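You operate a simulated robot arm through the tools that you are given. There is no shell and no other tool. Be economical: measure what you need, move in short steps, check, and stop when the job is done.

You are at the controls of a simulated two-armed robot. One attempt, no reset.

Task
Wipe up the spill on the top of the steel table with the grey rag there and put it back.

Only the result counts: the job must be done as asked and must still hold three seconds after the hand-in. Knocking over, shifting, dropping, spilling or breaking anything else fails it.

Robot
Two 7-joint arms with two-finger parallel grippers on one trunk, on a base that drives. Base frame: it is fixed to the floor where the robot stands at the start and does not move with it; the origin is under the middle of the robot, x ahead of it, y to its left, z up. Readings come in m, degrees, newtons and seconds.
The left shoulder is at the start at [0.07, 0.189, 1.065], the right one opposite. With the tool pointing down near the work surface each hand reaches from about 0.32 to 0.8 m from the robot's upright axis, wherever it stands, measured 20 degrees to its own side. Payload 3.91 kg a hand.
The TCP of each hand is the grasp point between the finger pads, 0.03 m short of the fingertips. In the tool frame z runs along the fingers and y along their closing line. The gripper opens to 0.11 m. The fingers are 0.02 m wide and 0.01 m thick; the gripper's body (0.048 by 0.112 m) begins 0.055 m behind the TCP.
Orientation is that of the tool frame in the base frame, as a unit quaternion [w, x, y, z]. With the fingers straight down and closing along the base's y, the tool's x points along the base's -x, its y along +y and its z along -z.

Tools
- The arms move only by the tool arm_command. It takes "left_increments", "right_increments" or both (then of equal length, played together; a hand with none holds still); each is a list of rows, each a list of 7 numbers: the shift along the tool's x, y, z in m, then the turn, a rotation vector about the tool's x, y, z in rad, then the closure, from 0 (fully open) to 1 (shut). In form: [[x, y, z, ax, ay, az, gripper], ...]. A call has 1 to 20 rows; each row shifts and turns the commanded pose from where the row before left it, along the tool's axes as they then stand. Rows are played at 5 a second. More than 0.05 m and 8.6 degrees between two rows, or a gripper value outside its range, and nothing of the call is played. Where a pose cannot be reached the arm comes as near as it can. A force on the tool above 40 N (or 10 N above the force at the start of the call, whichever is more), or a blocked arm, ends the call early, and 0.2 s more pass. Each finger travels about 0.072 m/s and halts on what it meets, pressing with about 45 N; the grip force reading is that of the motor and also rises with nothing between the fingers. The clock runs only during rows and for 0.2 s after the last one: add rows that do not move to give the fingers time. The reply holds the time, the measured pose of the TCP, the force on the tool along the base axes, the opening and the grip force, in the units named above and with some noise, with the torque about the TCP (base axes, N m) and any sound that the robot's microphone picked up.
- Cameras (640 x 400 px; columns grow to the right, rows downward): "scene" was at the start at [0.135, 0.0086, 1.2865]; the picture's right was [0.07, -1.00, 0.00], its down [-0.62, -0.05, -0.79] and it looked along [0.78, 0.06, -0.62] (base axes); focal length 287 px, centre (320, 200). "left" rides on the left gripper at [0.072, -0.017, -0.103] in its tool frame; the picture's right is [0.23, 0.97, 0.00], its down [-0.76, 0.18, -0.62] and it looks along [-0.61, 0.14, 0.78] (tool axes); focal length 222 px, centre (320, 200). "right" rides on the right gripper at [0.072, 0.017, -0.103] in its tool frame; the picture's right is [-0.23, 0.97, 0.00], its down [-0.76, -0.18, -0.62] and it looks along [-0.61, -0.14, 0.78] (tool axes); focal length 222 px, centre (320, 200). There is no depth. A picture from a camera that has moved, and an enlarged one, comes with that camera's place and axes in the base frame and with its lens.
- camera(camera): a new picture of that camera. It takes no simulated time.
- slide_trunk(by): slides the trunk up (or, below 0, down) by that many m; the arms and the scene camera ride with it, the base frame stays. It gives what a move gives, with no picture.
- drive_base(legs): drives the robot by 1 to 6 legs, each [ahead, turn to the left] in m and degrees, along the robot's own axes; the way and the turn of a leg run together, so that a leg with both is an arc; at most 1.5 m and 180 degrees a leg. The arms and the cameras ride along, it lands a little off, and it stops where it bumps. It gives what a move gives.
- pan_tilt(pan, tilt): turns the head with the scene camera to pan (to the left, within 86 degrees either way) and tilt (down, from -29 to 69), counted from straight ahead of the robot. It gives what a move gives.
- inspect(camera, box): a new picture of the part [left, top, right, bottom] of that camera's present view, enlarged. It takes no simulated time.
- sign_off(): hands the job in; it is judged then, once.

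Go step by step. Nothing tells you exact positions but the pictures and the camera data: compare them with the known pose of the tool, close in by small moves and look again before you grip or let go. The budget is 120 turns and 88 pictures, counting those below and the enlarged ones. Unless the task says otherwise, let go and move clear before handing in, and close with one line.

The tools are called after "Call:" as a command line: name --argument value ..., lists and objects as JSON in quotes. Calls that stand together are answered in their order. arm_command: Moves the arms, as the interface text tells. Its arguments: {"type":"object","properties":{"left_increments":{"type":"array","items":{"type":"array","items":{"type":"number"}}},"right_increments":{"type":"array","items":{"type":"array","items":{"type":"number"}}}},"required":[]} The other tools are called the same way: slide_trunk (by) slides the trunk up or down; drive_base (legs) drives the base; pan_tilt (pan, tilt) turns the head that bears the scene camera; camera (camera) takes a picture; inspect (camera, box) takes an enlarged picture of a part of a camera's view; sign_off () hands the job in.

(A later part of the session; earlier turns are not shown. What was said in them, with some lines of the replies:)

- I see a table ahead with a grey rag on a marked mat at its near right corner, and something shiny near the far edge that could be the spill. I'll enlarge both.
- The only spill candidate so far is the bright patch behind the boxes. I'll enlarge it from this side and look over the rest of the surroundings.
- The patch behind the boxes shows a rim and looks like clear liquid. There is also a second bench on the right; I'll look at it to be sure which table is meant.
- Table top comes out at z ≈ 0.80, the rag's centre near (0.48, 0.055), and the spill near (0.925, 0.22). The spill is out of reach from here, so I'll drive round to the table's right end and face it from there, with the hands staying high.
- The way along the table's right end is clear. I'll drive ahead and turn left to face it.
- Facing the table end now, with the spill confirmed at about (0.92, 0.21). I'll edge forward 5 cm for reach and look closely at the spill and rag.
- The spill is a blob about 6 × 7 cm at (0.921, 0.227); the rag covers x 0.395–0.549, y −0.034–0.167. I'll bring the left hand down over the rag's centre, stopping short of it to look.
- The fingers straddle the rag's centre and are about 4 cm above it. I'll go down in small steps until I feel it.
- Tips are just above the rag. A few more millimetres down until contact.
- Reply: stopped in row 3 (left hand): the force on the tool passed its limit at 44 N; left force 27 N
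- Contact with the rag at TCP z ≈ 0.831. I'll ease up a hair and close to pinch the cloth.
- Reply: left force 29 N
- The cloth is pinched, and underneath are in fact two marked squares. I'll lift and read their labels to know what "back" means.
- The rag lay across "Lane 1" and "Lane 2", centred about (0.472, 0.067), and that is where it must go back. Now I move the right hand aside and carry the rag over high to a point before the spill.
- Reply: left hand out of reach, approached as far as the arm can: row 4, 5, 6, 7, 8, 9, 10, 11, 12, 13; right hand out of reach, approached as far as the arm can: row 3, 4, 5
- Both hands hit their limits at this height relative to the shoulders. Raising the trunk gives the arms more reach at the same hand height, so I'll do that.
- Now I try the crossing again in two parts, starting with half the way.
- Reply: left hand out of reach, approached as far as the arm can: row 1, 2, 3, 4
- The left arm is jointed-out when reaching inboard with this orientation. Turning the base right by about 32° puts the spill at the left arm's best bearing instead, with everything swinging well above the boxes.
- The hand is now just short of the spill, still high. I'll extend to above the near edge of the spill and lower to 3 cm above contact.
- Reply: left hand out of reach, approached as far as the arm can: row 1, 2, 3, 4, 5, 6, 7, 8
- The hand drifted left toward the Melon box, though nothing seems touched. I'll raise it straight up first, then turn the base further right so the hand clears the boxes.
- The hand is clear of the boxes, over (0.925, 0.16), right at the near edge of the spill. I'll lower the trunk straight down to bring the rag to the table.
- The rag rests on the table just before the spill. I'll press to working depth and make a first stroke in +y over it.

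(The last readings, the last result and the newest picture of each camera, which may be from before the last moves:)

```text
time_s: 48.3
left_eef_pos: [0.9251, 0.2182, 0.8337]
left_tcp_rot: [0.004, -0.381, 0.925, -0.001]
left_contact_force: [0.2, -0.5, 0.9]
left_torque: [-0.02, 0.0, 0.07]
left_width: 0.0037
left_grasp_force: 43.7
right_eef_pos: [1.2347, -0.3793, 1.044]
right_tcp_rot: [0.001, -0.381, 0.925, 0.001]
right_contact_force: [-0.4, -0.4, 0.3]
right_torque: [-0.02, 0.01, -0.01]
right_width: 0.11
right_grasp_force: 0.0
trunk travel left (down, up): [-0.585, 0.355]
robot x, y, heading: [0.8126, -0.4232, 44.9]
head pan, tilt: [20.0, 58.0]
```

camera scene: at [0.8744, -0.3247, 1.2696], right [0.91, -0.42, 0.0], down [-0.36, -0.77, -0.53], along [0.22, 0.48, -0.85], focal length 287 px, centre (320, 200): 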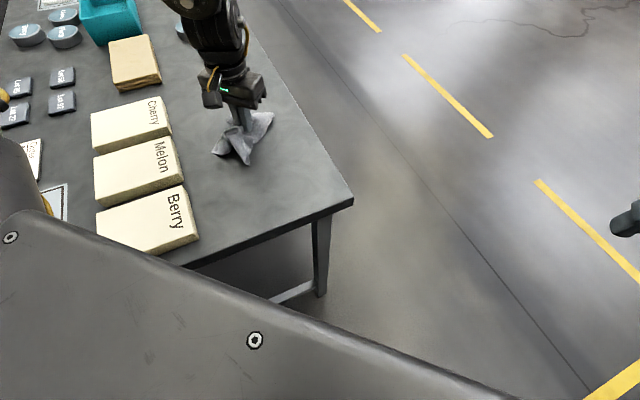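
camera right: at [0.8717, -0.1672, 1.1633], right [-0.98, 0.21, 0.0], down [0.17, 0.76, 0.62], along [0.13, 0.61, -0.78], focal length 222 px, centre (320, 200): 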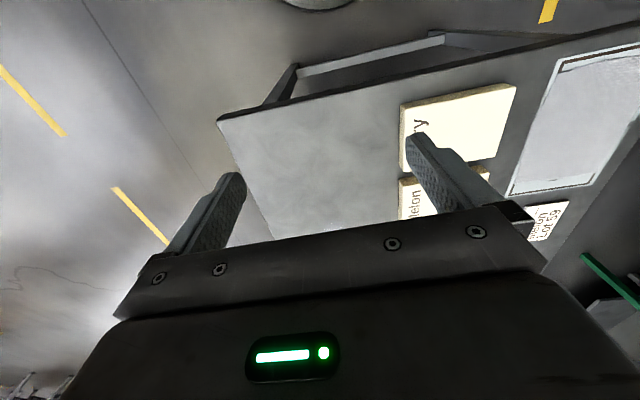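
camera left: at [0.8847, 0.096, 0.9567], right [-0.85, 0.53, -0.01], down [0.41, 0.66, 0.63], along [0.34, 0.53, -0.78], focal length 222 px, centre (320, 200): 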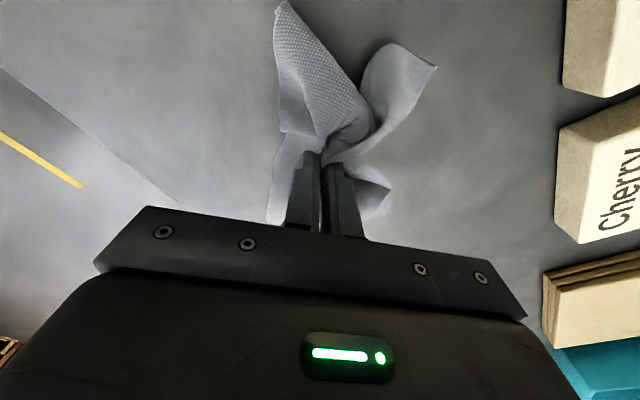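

Reach is fine here. I'll press slightly more and carry on with a raster over the whole spill area.

Call:
arm_command --left_increments '[[-0.014, 0.014, 0.0015, 0, 0, 0, 1], [-0.018, 0.018, 0, 0, 0, 0, 1], [-0.018, -0.018, 0, 0, 0, 0, 1], [0.018, -0.018, 0, 0, 0, 0, 1], [0.018, -0.018, 0, 0, 0, 0, 1], [0.018, -0.018, 0, 0, 0, 0, 1], [0.018, -0.018, 0, 0, 0, 0, 1], [0.018, 0.018, 0, 0, 0, 0, 1], [0.018, 0.018, 0, 0, 0, 0, 1], [-0.018, 0.018, 0, 0, 0, 0, 1], [-0.018, 0.018, 0, 0, 0, 0, 1], [-0.018, 0.018, 0, 0, 0, 0, 1], [-0.018, 0.018, 0, 0, 0, 0, 1], [0, 0, 0, 0, 0, 0, 1]]'

Call:
camera --camera "scene"

Call:
camera --camera "left"

```text
time_s: 51.3
left_eef_pos: [0.8986, 0.2645, 0.8328]
left_tcp_rot: [0.004, -0.382, 0.924, -0.001]
left_contact_force: [-0.1, -0.1, 1.9]
left_torque: [0.02, -0.06, 0.06]
left_width: 0.0033
left_grasp_force: 43.8
right_eef_pos: [1.2342, -0.3802, 1.0458]
right_tcp_rot: [0.0, -0.381, 0.925, 0.002]
right_contact_force: [-0.1, -0.6, -0.4]
right_torque: [0.03, -0.02, -0.03]
right_width: 0.1098
right_grasp_force: 0.1
trunk travel left (down, up): [-0.585, 0.355]
robot x, y, heading: [0.809, -0.4223, 45.1]
head pan, tilt: [20.0, 58.0]
```

```text
53 pictures are left
camera scene: at [0.8744, -0.3252, 1.2695], right [0.91, -0.42, 0.0], down [-0.36, -0.77, -0.53], along [0.22, 0.48, -0.85], focal length 287 px, centre (320, 200)
```

scene: 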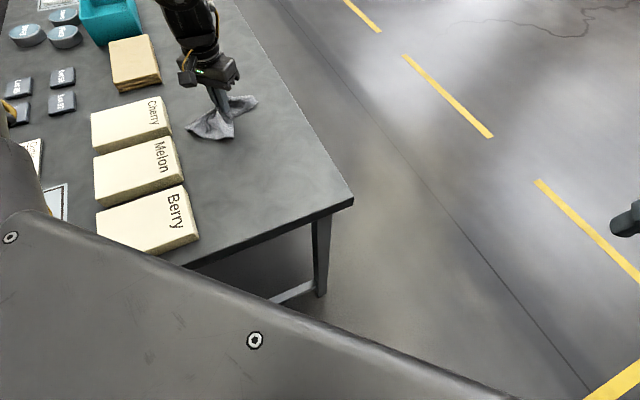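

```text
52 pictures are left
camera left: at [0.8579, 0.2005, 0.9355], right [-0.85, 0.53, -0.01], down [0.41, 0.66, 0.63], along [0.34, 0.53, -0.78], focal length 222 px, centre (320, 200)
```

left: 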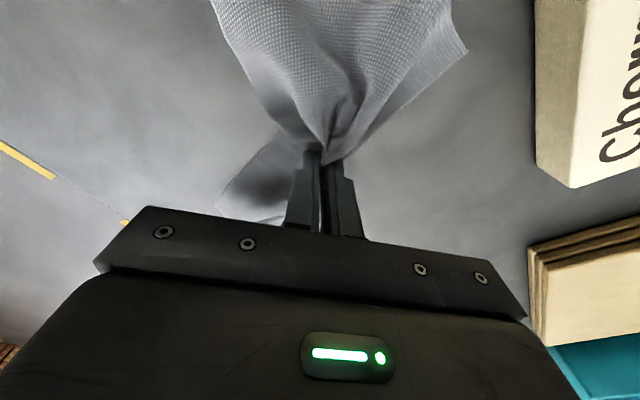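

Now one more pull back through the middle of the spill towards the near edge, then a look at what is left.

Call:
arm_command --left_increments '[[0.01, -0.03, 0, 0, 0, 0, 1], [0.02, -0.02, 0, 0, 0, 0, 1], [0.02, -0.02, 0, 0, 0, 0, 1], [0.02, -0.02, 0, 0, 0, 0, 1], [0.02, -0.02, 0, 0, 0, 0, 1], [0, 0, 0, 0, 0, 0, 1]]'

Call:
inspect --camera "scene" --box '[150, 60, 310, 190]'

Call:
camera --camera "left"

```text
time_s: 52.7
left_eef_pos: [0.9117, 0.1225, 0.8314]
left_tcp_rot: [0.004, -0.381, 0.925, -0.001]
left_contact_force: [0.3, 0.7, 8.3]
left_torque: [0.08, -0.08, 0.05]
left_width: 0.0034
left_grasp_force: 42.8
right_eef_pos: [1.2341, -0.3802, 1.0462]
right_tcp_rot: [0.002, -0.381, 0.925, 0.001]
right_contact_force: [0.1, 0.1, 0.4]
right_torque: [0.01, 0.03, 0.01]
right_width: 0.1098
right_grasp_force: 0.1
trunk travel left (down, up): [-0.585, 0.355]
robot x, y, heading: [0.8092, -0.4243, 44.9]
head pan, tilt: [20.0, 58.0]
```

```text
3.08 times, centred on (230, 125) of scene
camera zoom: at [0.874, -0.3254, 1.2696], right [0.91, -0.42, 0.0], down [-0.36, -0.77, -0.53], along [0.23, 0.48, -0.85], focal length 884 px, centre (597, 431)
```

zoom: 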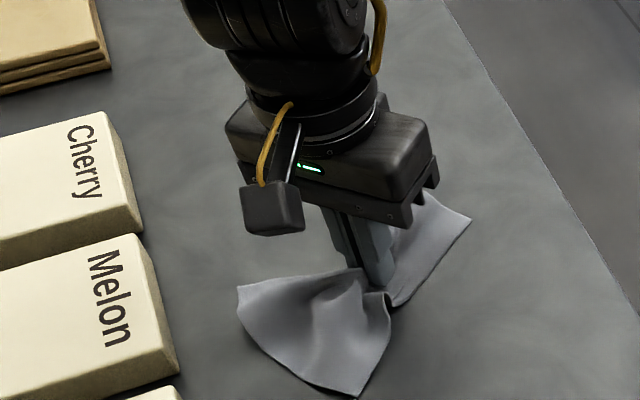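

```text
50 pictures are left
camera left: at [0.8718, 0.0583, 0.9349], right [-0.85, 0.53, -0.01], down [0.41, 0.66, 0.63], along [0.34, 0.53, -0.78], focal length 222 px, centre (320, 200)
```

left: 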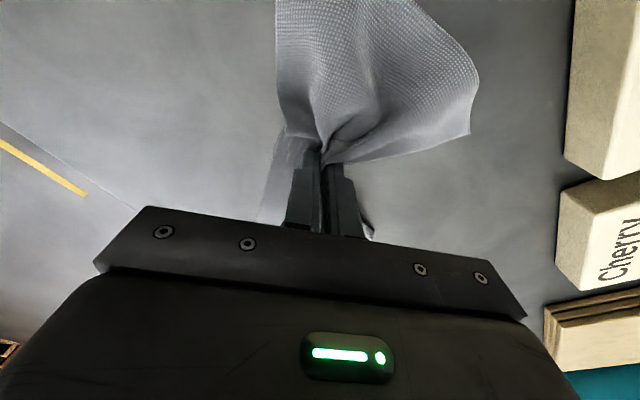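

The wiped area looks clean as far as visible. I'll lift the rag and swing it a bit to the right for an unobstructed look.

Call:
slide_trunk --by 0.2

Call:
drive_base --legs '[[0, -22]]'

Call:
pan_tilt --pan 55 --tilt 50

Call:
camera --camera "scene"

```text
time_s: 54.9
left_eef_pos: [0.912, 0.1224, 1.0311]
left_tcp_rot: [0.004, -0.381, 0.925, -0.002]
left_contact_force: [-1.1, -0.1, -0.4]
left_torque: [0.02, -0.03, 0.07]
left_width: 0.0038
left_grasp_force: 43.6
right_eef_pos: [1.2342, -0.3797, 1.2442]
right_tcp_rot: [0.001, -0.381, 0.925, 0.0]
right_contact_force: [-0.6, -0.2, 0.8]
right_torque: [-0.04, 0.01, -0.02]
right_width: 0.1101
right_grasp_force: 0.0
trunk travel left (down, up): [-0.785, 0.155]
robot x, y, heading: [0.8122, -0.4241, 44.9]
head pan, tilt: [20.0, 58.0]
```

```text
time_s: 56.4
left_eef_pos: [1.1082, 0.0448, 1.032]
left_tcp_rot: [0.004, -0.199, 0.98, -0.003]
left_contact_force: [0.2, -1.1, -0.3]
left_torque: [-0.01, 0.01, 0.08]
left_width: 0.0034
left_grasp_force: 43.9
right_eef_pos: [1.2198, -0.5399, 1.2449]
right_tcp_rot: [0.001, -0.199, 0.98, 0.0]
right_contact_force: [0.6, 0.5, 0.2]
right_torque: [-0.03, 0.0, 0.0]
right_width: 0.11
right_grasp_force: 0.0
trunk travel left (down, up): [-0.785, 0.155]
robot x, y, heading: [0.8106, -0.4262, 22.9]
head pan, tilt: [20.0, 58.0]
```

```text
time_s: 57.4
left_eef_pos: [1.1101, 0.045, 1.0308]
left_tcp_rot: [0.004, -0.199, 0.98, -0.002]
left_contact_force: [0.3, 0.1, 0.0]
left_torque: [0.02, -0.01, 0.06]
left_width: 0.0035
left_grasp_force: 43.4
right_eef_pos: [1.2191, -0.5413, 1.2449]
right_tcp_rot: [0.001, -0.199, 0.98, 0.0]
right_contact_force: [0.3, -0.2, -0.1]
right_torque: [0.0, 0.01, 0.01]
right_width: 0.1101
right_grasp_force: 0.1
trunk travel left (down, up): [-0.785, 0.155]
robot x, y, heading: [0.811, -0.4233, 23.0]
head pan, tilt: [55.0, 50.0]
```

```text
49 pictures are left
camera scene: at [0.8721, -0.3273, 1.4797], right [0.98, -0.21, 0.0], down [-0.16, -0.75, -0.64], along [0.13, 0.63, -0.77], focal length 287 px, centre (320, 200)
```

scene: 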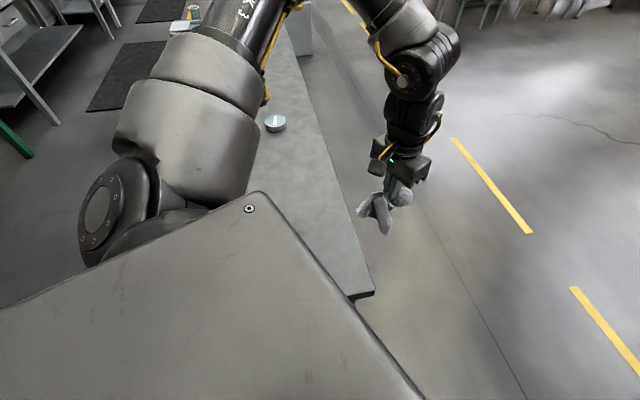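

The spill's spot falls at about pixel (298, 204) in this view; I'll enlarge it.

Call:
inspect --camera "scene" --box '[240, 140, 380, 300]'

Call:
camera --camera "left"

```text
2.50 times, centred on (310, 220) of scene
camera zoom: at [0.8721, -0.3273, 1.4797], right [0.98, -0.21, 0.0], down [-0.16, -0.75, -0.64], along [0.13, 0.63, -0.77], focal length 718 px, centre (345, 150)
```

zoom: 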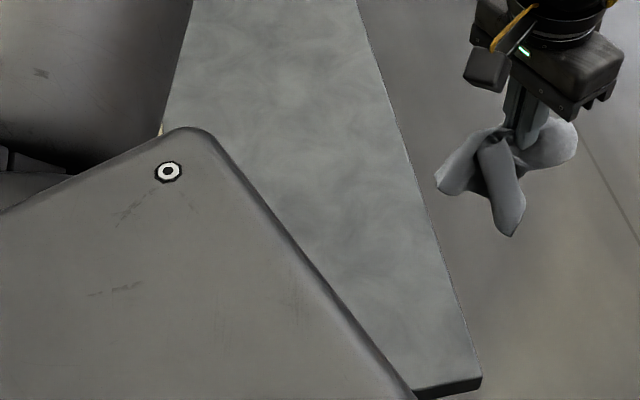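

```text
47 pictures are left
camera left: at [1.0481, 0.0015, 1.1343], right [-0.59, 0.81, -0.01], down [0.63, 0.46, 0.63], along [0.51, 0.37, -0.78], focal length 222 px, centre (320, 200)
```

left: 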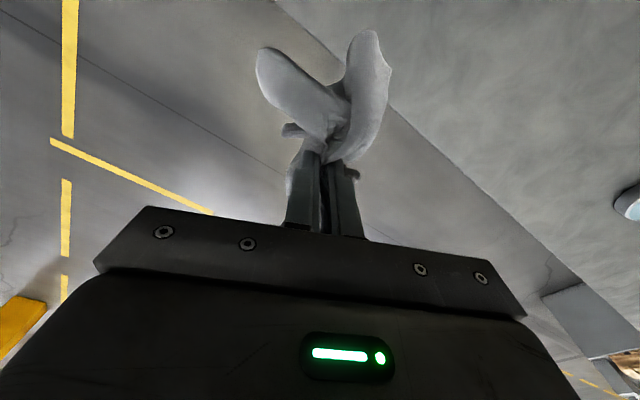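

The spot is clean. Now back: trunk a bit higher for clearance, then turn left to face the table end again with the rag over the lanes.

Call:
slide_trunk --by 0.08

Call:
drive_base --legs '[[0, 67]]'

Call:
pan_tilt --pan 5 --tilt 55

Call:
camera --camera "scene"

Call:
camera --camera "left"

```text
time_s: 58.6
left_eef_pos: [1.1091, 0.0456, 1.1112]
left_tcp_rot: [0.004, -0.198, 0.98, -0.001]
left_contact_force: [0.0, 0.3, -0.5]
left_torque: [0.0, -0.01, 0.06]
left_width: 0.0034
left_grasp_force: 43.5
right_eef_pos: [1.2203, -0.5403, 1.3261]
right_tcp_rot: [0.001, -0.199, 0.98, 0.0]
right_contact_force: [-0.3, 0.4, -0.6]
right_torque: [0.0, -0.02, 0.02]
right_width: 0.1099
right_grasp_force: 0.1
trunk travel left (down, up): [-0.865, 0.075]
robot x, y, heading: [0.8083, -0.4258, 22.9]
head pan, tilt: [55.0, 50.0]
```

```text
time_s: 61.9
left_eef_pos: [0.4934, 0.0317, 1.1124]
left_tcp_rot: [-0.003, 0.709, -0.705, -0.001]
left_contact_force: [0.8, -0.1, -0.1]
left_torque: [-0.01, 0.0, -0.06]
left_width: 0.0033
left_grasp_force: 43.9
right_eef_pos: [1.0768, -0.0912, 1.3249]
right_tcp_rot: [0.0, 0.709, -0.705, -0.002]
right_contact_force: [-0.3, 0.2, -0.1]
right_torque: [0.02, -0.01, -0.01]
right_width: 0.1098
right_grasp_force: 0.0
trunk travel left (down, up): [-0.865, 0.075]
robot x, y, heading: [0.8081, -0.4227, 90.3]
head pan, tilt: [55.0, 50.0]
```

```text
time_s: 63.1
left_eef_pos: [0.4927, 0.0314, 1.1116]
left_tcp_rot: [-0.003, 0.709, -0.705, -0.001]
left_contact_force: [-0.6, 0.4, 0.4]
left_torque: [0.0, -0.03, -0.05]
left_width: 0.0036
left_grasp_force: 43.7
right_eef_pos: [1.0758, -0.0906, 1.3255]
right_tcp_rot: [0.0, 0.709, -0.705, -0.001]
right_contact_force: [0.3, 0.3, -0.8]
right_torque: [0.01, 0.02, -0.02]
right_width: 0.1101
right_grasp_force: 0.1
trunk travel left (down, up): [-0.865, 0.075]
robot x, y, heading: [0.8107, -0.4216, 90.3]
head pan, tilt: [5.0, 55.0]
```

```text
46 pictures are left
camera scene: at [0.8028, -0.3005, 1.5532], right [1.0, 0.09, 0.0], down [0.08, -0.82, -0.57], along [-0.05, 0.57, -0.82], focal length 287 px, centre (320, 200)
```

scene: 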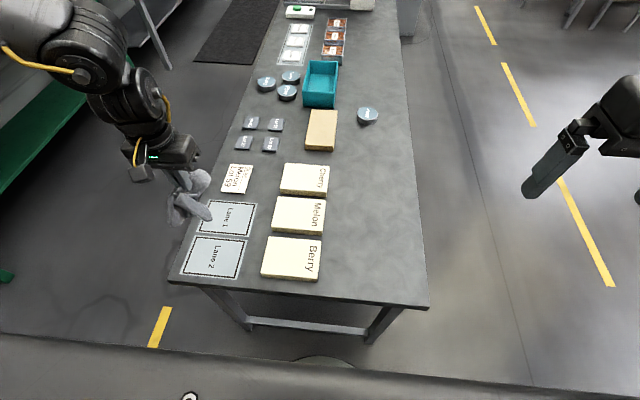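

```text
45 pictures are left
camera left: at [0.5098, -0.0414, 1.2144], right [-0.97, -0.23, -0.01], down [-0.18, 0.76, 0.63], along [-0.14, 0.61, -0.78], focal length 222 px, centre (320, 200)
```

left: 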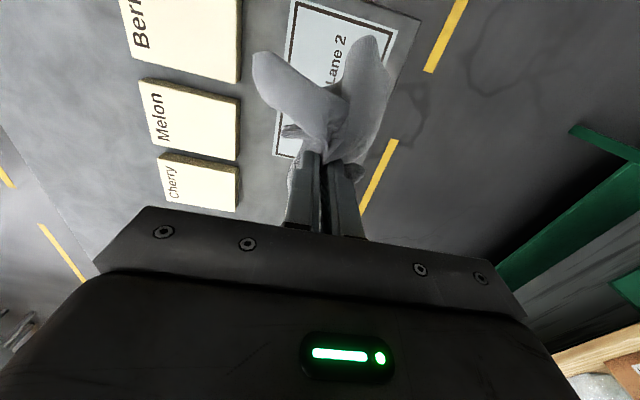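

Boxes are in place and the table is clean. I'll lower the trunk, then centre over the rag's original spot.

Call:
slide_trunk --by -0.2

Call:
arm_command --left_increments '[[-0.018, 0.011, 0, 0, 0, 0, 1], [-0.018, 0.01, 0, 0, 0, 0, 1], [0, 0, 0, 0, 0, 0, 1]]'

```text
time_s: 65.3
left_eef_pos: [0.4921, 0.0316, 0.9127]
left_tcp_rot: [-0.004, 0.709, -0.705, -0.001]
left_contact_force: [0.1, 0.8, -0.8]
left_torque: [0.03, 0.01, -0.05]
left_width: 0.0033
left_grasp_force: 43.8
right_eef_pos: [1.0764, -0.0917, 1.1249]
right_tcp_rot: [0.0, 0.709, -0.705, -0.001]
right_contact_force: [-0.2, -0.3, 0.3]
right_torque: [0.0, -0.02, -0.01]
right_width: 0.11
right_grasp_force: 0.1
trunk travel left (down, up): [-0.665, 0.275]
robot x, y, heading: [0.8123, -0.4225, 90.1]
head pan, tilt: [5.0, 55.0]
```

```text
time_s: 66.1
left_eef_pos: [0.4723, 0.0673, 0.9113]
left_tcp_rot: [-0.005, 0.709, -0.706, 0.0]
left_contact_force: [-0.8, 0.1, 0.5]
left_torque: [-0.02, -0.02, -0.03]
left_width: 0.0035
left_grasp_force: 43.6
right_eef_pos: [1.0771, -0.0912, 1.1255]
right_tcp_rot: [0.0, 0.709, -0.705, -0.002]
right_contact_force: [-0.3, 0.2, 0.7]
right_torque: [0.0, 0.0, 0.0]
right_width: 0.1097
right_grasp_force: 0.0
trunk travel left (down, up): [-0.665, 0.275]
robot x, y, heading: [0.8124, -0.4211, 90.4]
head pan, tilt: [5.0, 55.0]
```

Centred. Now down to the table, looking before I let go.

Call:
arm_command --left_increments '[[0, 0, 0.03, 0, 0, 0, 1], [0, 0, 0.025, 0, 0, 0, 1], [0, 0, 0.015, 0, 0, 0, 1], [0, 0, 0.006, 0, 0, 0, 1], [0, 0, 0, 0, 0, 0, 1]]'

Call:
inspect --camera "scene" --box '[120, 130, 330, 290]'

Call:
camera --camera "left"

```text
time_s: 67.3
left_eef_pos: [0.4718, 0.0685, 0.8359]
left_tcp_rot: [-0.004, 0.709, -0.705, -0.002]
left_contact_force: [-0.9, 0.6, 0.9]
left_torque: [0.0, -0.01, -0.03]
left_width: 0.0036
left_grasp_force: 43.7
right_eef_pos: [1.0772, -0.0901, 1.1258]
right_tcp_rot: [0.0, 0.709, -0.705, -0.002]
right_contact_force: [0.6, 0.9, 0.3]
right_torque: [0.01, -0.03, 0.0]
right_width: 0.1102
right_grasp_force: 0.1
trunk travel left (down, up): [-0.665, 0.275]
robot x, y, heading: [0.8104, -0.4228, 90.6]
head pan, tilt: [5.0, 55.0]
```

```text
2.50 times, centred on (225, 210) of scene
camera zoom: at [0.8029, -0.3008, 1.3532], right [1.0, 0.09, 0.0], down [0.08, -0.82, -0.57], along [-0.05, 0.57, -0.82], focal length 718 px, centre (558, 175)
```

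zoom: 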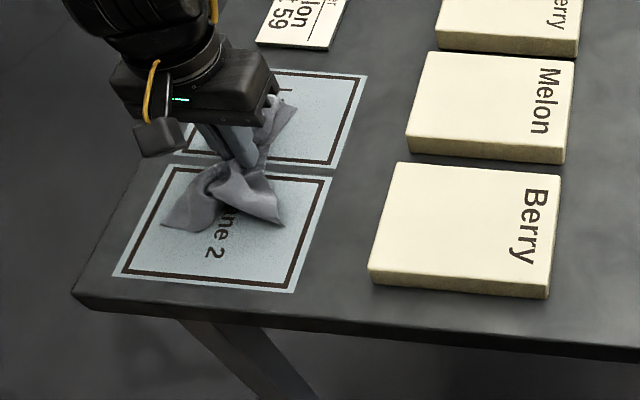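

```text
43 pictures are left
camera left: at [0.4884, -0.0044, 0.9381], right [-0.97, -0.23, -0.01], down [-0.18, 0.76, 0.63], along [-0.14, 0.61, -0.78], focal length 222 px, centre (320, 200)
```

left: 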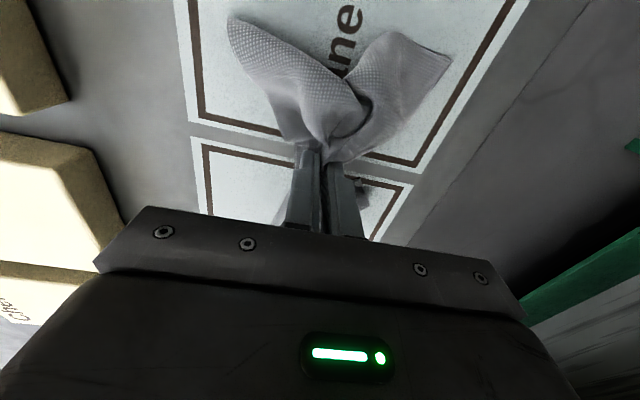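

The rag sits within its original footprint. I'll open the fingers, then rise straight up.

Call:
arm_command --left_increments '[[0, 0, 0, 0, 0, 0, 0.8], [0, 0, 0, 0, 0, 0, 0.5], [0, 0, 0, 0, 0, 0, 0.3], [0, 0, 0, 0, 0, 0, 0.3], [0, 0, 0, 0, 0, 0, 0.3]]'

Call:
arm_command --left_increments '[[0, 0, -0.02, 0, 0, 0, 0.3], [0, 0, -0.03, 0, 0, 0, 0.3], [0, 0, -0.04, 0, 0, 0, 0.3], [0, 0, -0.04, 0, 0, 0, 0.3], [0, 0, 0, 0, 0, 0, 0.3]]'

Call:
inspect --camera "scene" --box '[120, 130, 330, 290]'

Call:
camera --camera "left"

```text
time_s: 68.5
left_eef_pos: [0.4728, 0.0685, 0.8358]
left_tcp_rot: [-0.004, 0.709, -0.705, -0.001]
left_contact_force: [0.4, 0.3, -0.1]
left_torque: [0.0, 0.03, -0.03]
left_width: 0.0772
left_grasp_force: 0.1
right_eef_pos: [1.0752, -0.0911, 1.1249]
right_tcp_rot: [-0.001, 0.709, -0.706, -0.001]
right_contact_force: [-0.7, 0.0, -0.3]
right_torque: [0.01, 0.01, -0.01]
right_width: 0.1101
right_grasp_force: 0.0
trunk travel left (down, up): [-0.665, 0.275]
robot x, y, heading: [0.8096, -0.4266, 90.1]
head pan, tilt: [5.0, 55.0]
```

```text
time_s: 69.7
left_eef_pos: [0.4713, 0.0698, 0.9664]
left_tcp_rot: [-0.004, 0.709, -0.705, -0.001]
left_contact_force: [0.1, 0.3, 0.0]
left_torque: [-0.06, -0.01, -0.02]
left_width: 0.0771
left_grasp_force: 0.0
right_eef_pos: [1.0766, -0.0907, 1.125]
right_tcp_rot: [0.0, 0.709, -0.705, 0.0]
right_contact_force: [0.6, 0.7, 1.1]
right_torque: [-0.02, -0.01, 0.01]
right_width: 0.1097
right_grasp_force: 0.0
trunk travel left (down, up): [-0.665, 0.275]
robot x, y, heading: [0.8092, -0.4212, 90.5]
head pan, tilt: [5.0, 55.0]
```

```text
2.50 times, centred on (225, 210) of scene
camera zoom: at [0.8022, -0.2996, 1.3531], right [1.0, 0.09, 0.0], down [0.08, -0.82, -0.57], along [-0.05, 0.57, -0.82], focal length 718 px, centre (558, 175)
```

zoom: 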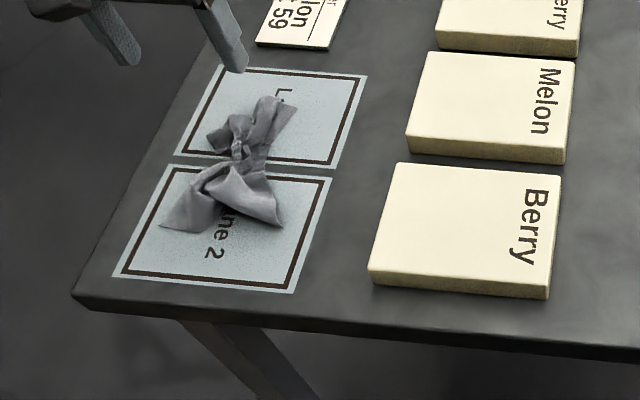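

```text
41 pictures are left
camera left: at [0.4886, -0.0035, 1.0688], right [-0.97, -0.23, -0.01], down [-0.18, 0.76, 0.63], along [-0.14, 0.61, -0.78], focal length 222 px, centre (320, 200)
```

left: 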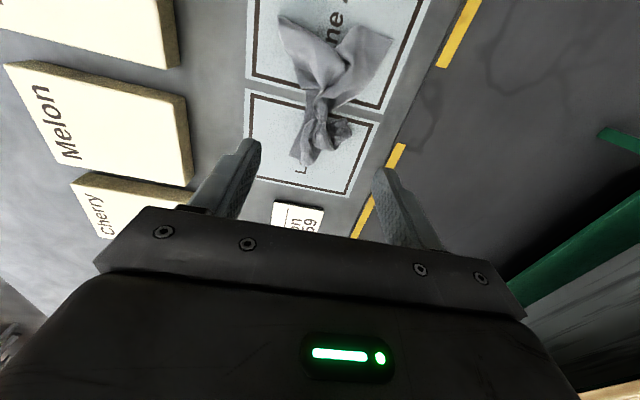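

The rag lies centred at about (0.47, 0.06), within its original spot. I'll check the spill area once more from here before handing in.

Call:
inspect --camera "scene" --box '[260, 90, 460, 290]'

Call:
camera --camera "scene"

```text
2.00 times, centred on (360, 190) of scene
camera zoom: at [0.8022, -0.2996, 1.3531], right [1.0, 0.09, 0.0], down [0.08, -0.82, -0.57], along [-0.05, 0.57, -0.82], focal length 575 px, centre (240, 220)
```

zoom: 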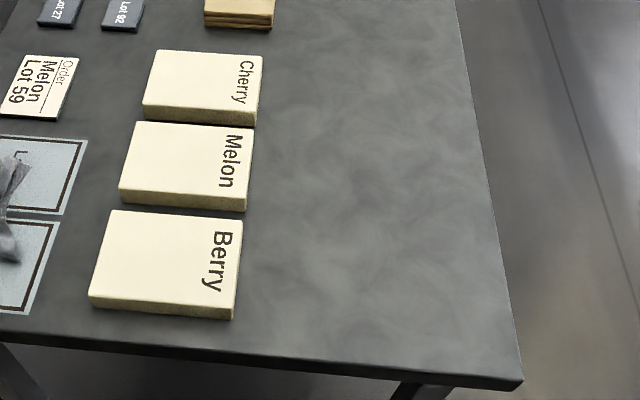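

```text
39 pictures are left
camera scene: at [0.8022, -0.2996, 1.3531], right [1.0, 0.09, 0.0], down [0.08, -0.82, -0.57], along [-0.05, 0.57, -0.82], focal length 287 px, centre (320, 200)
```

scene: 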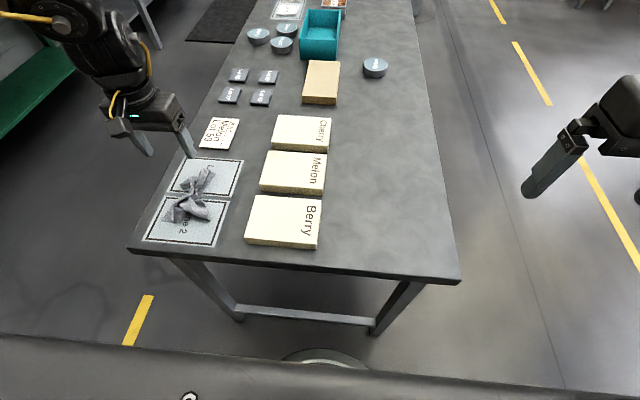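

The table top is clean, nothing else has moved, the rag is back on its spot and the hand is clear. I'm handing in.

Call:
sign_off

```text
The job is handed in.
```

I wiped up the spill and put the grey rag back where it lay, across Lanes 1 and 2. It is bunched up there rather than spread flat as it was at the start. In the last pictures the table top looked clean and nothing else had moved.
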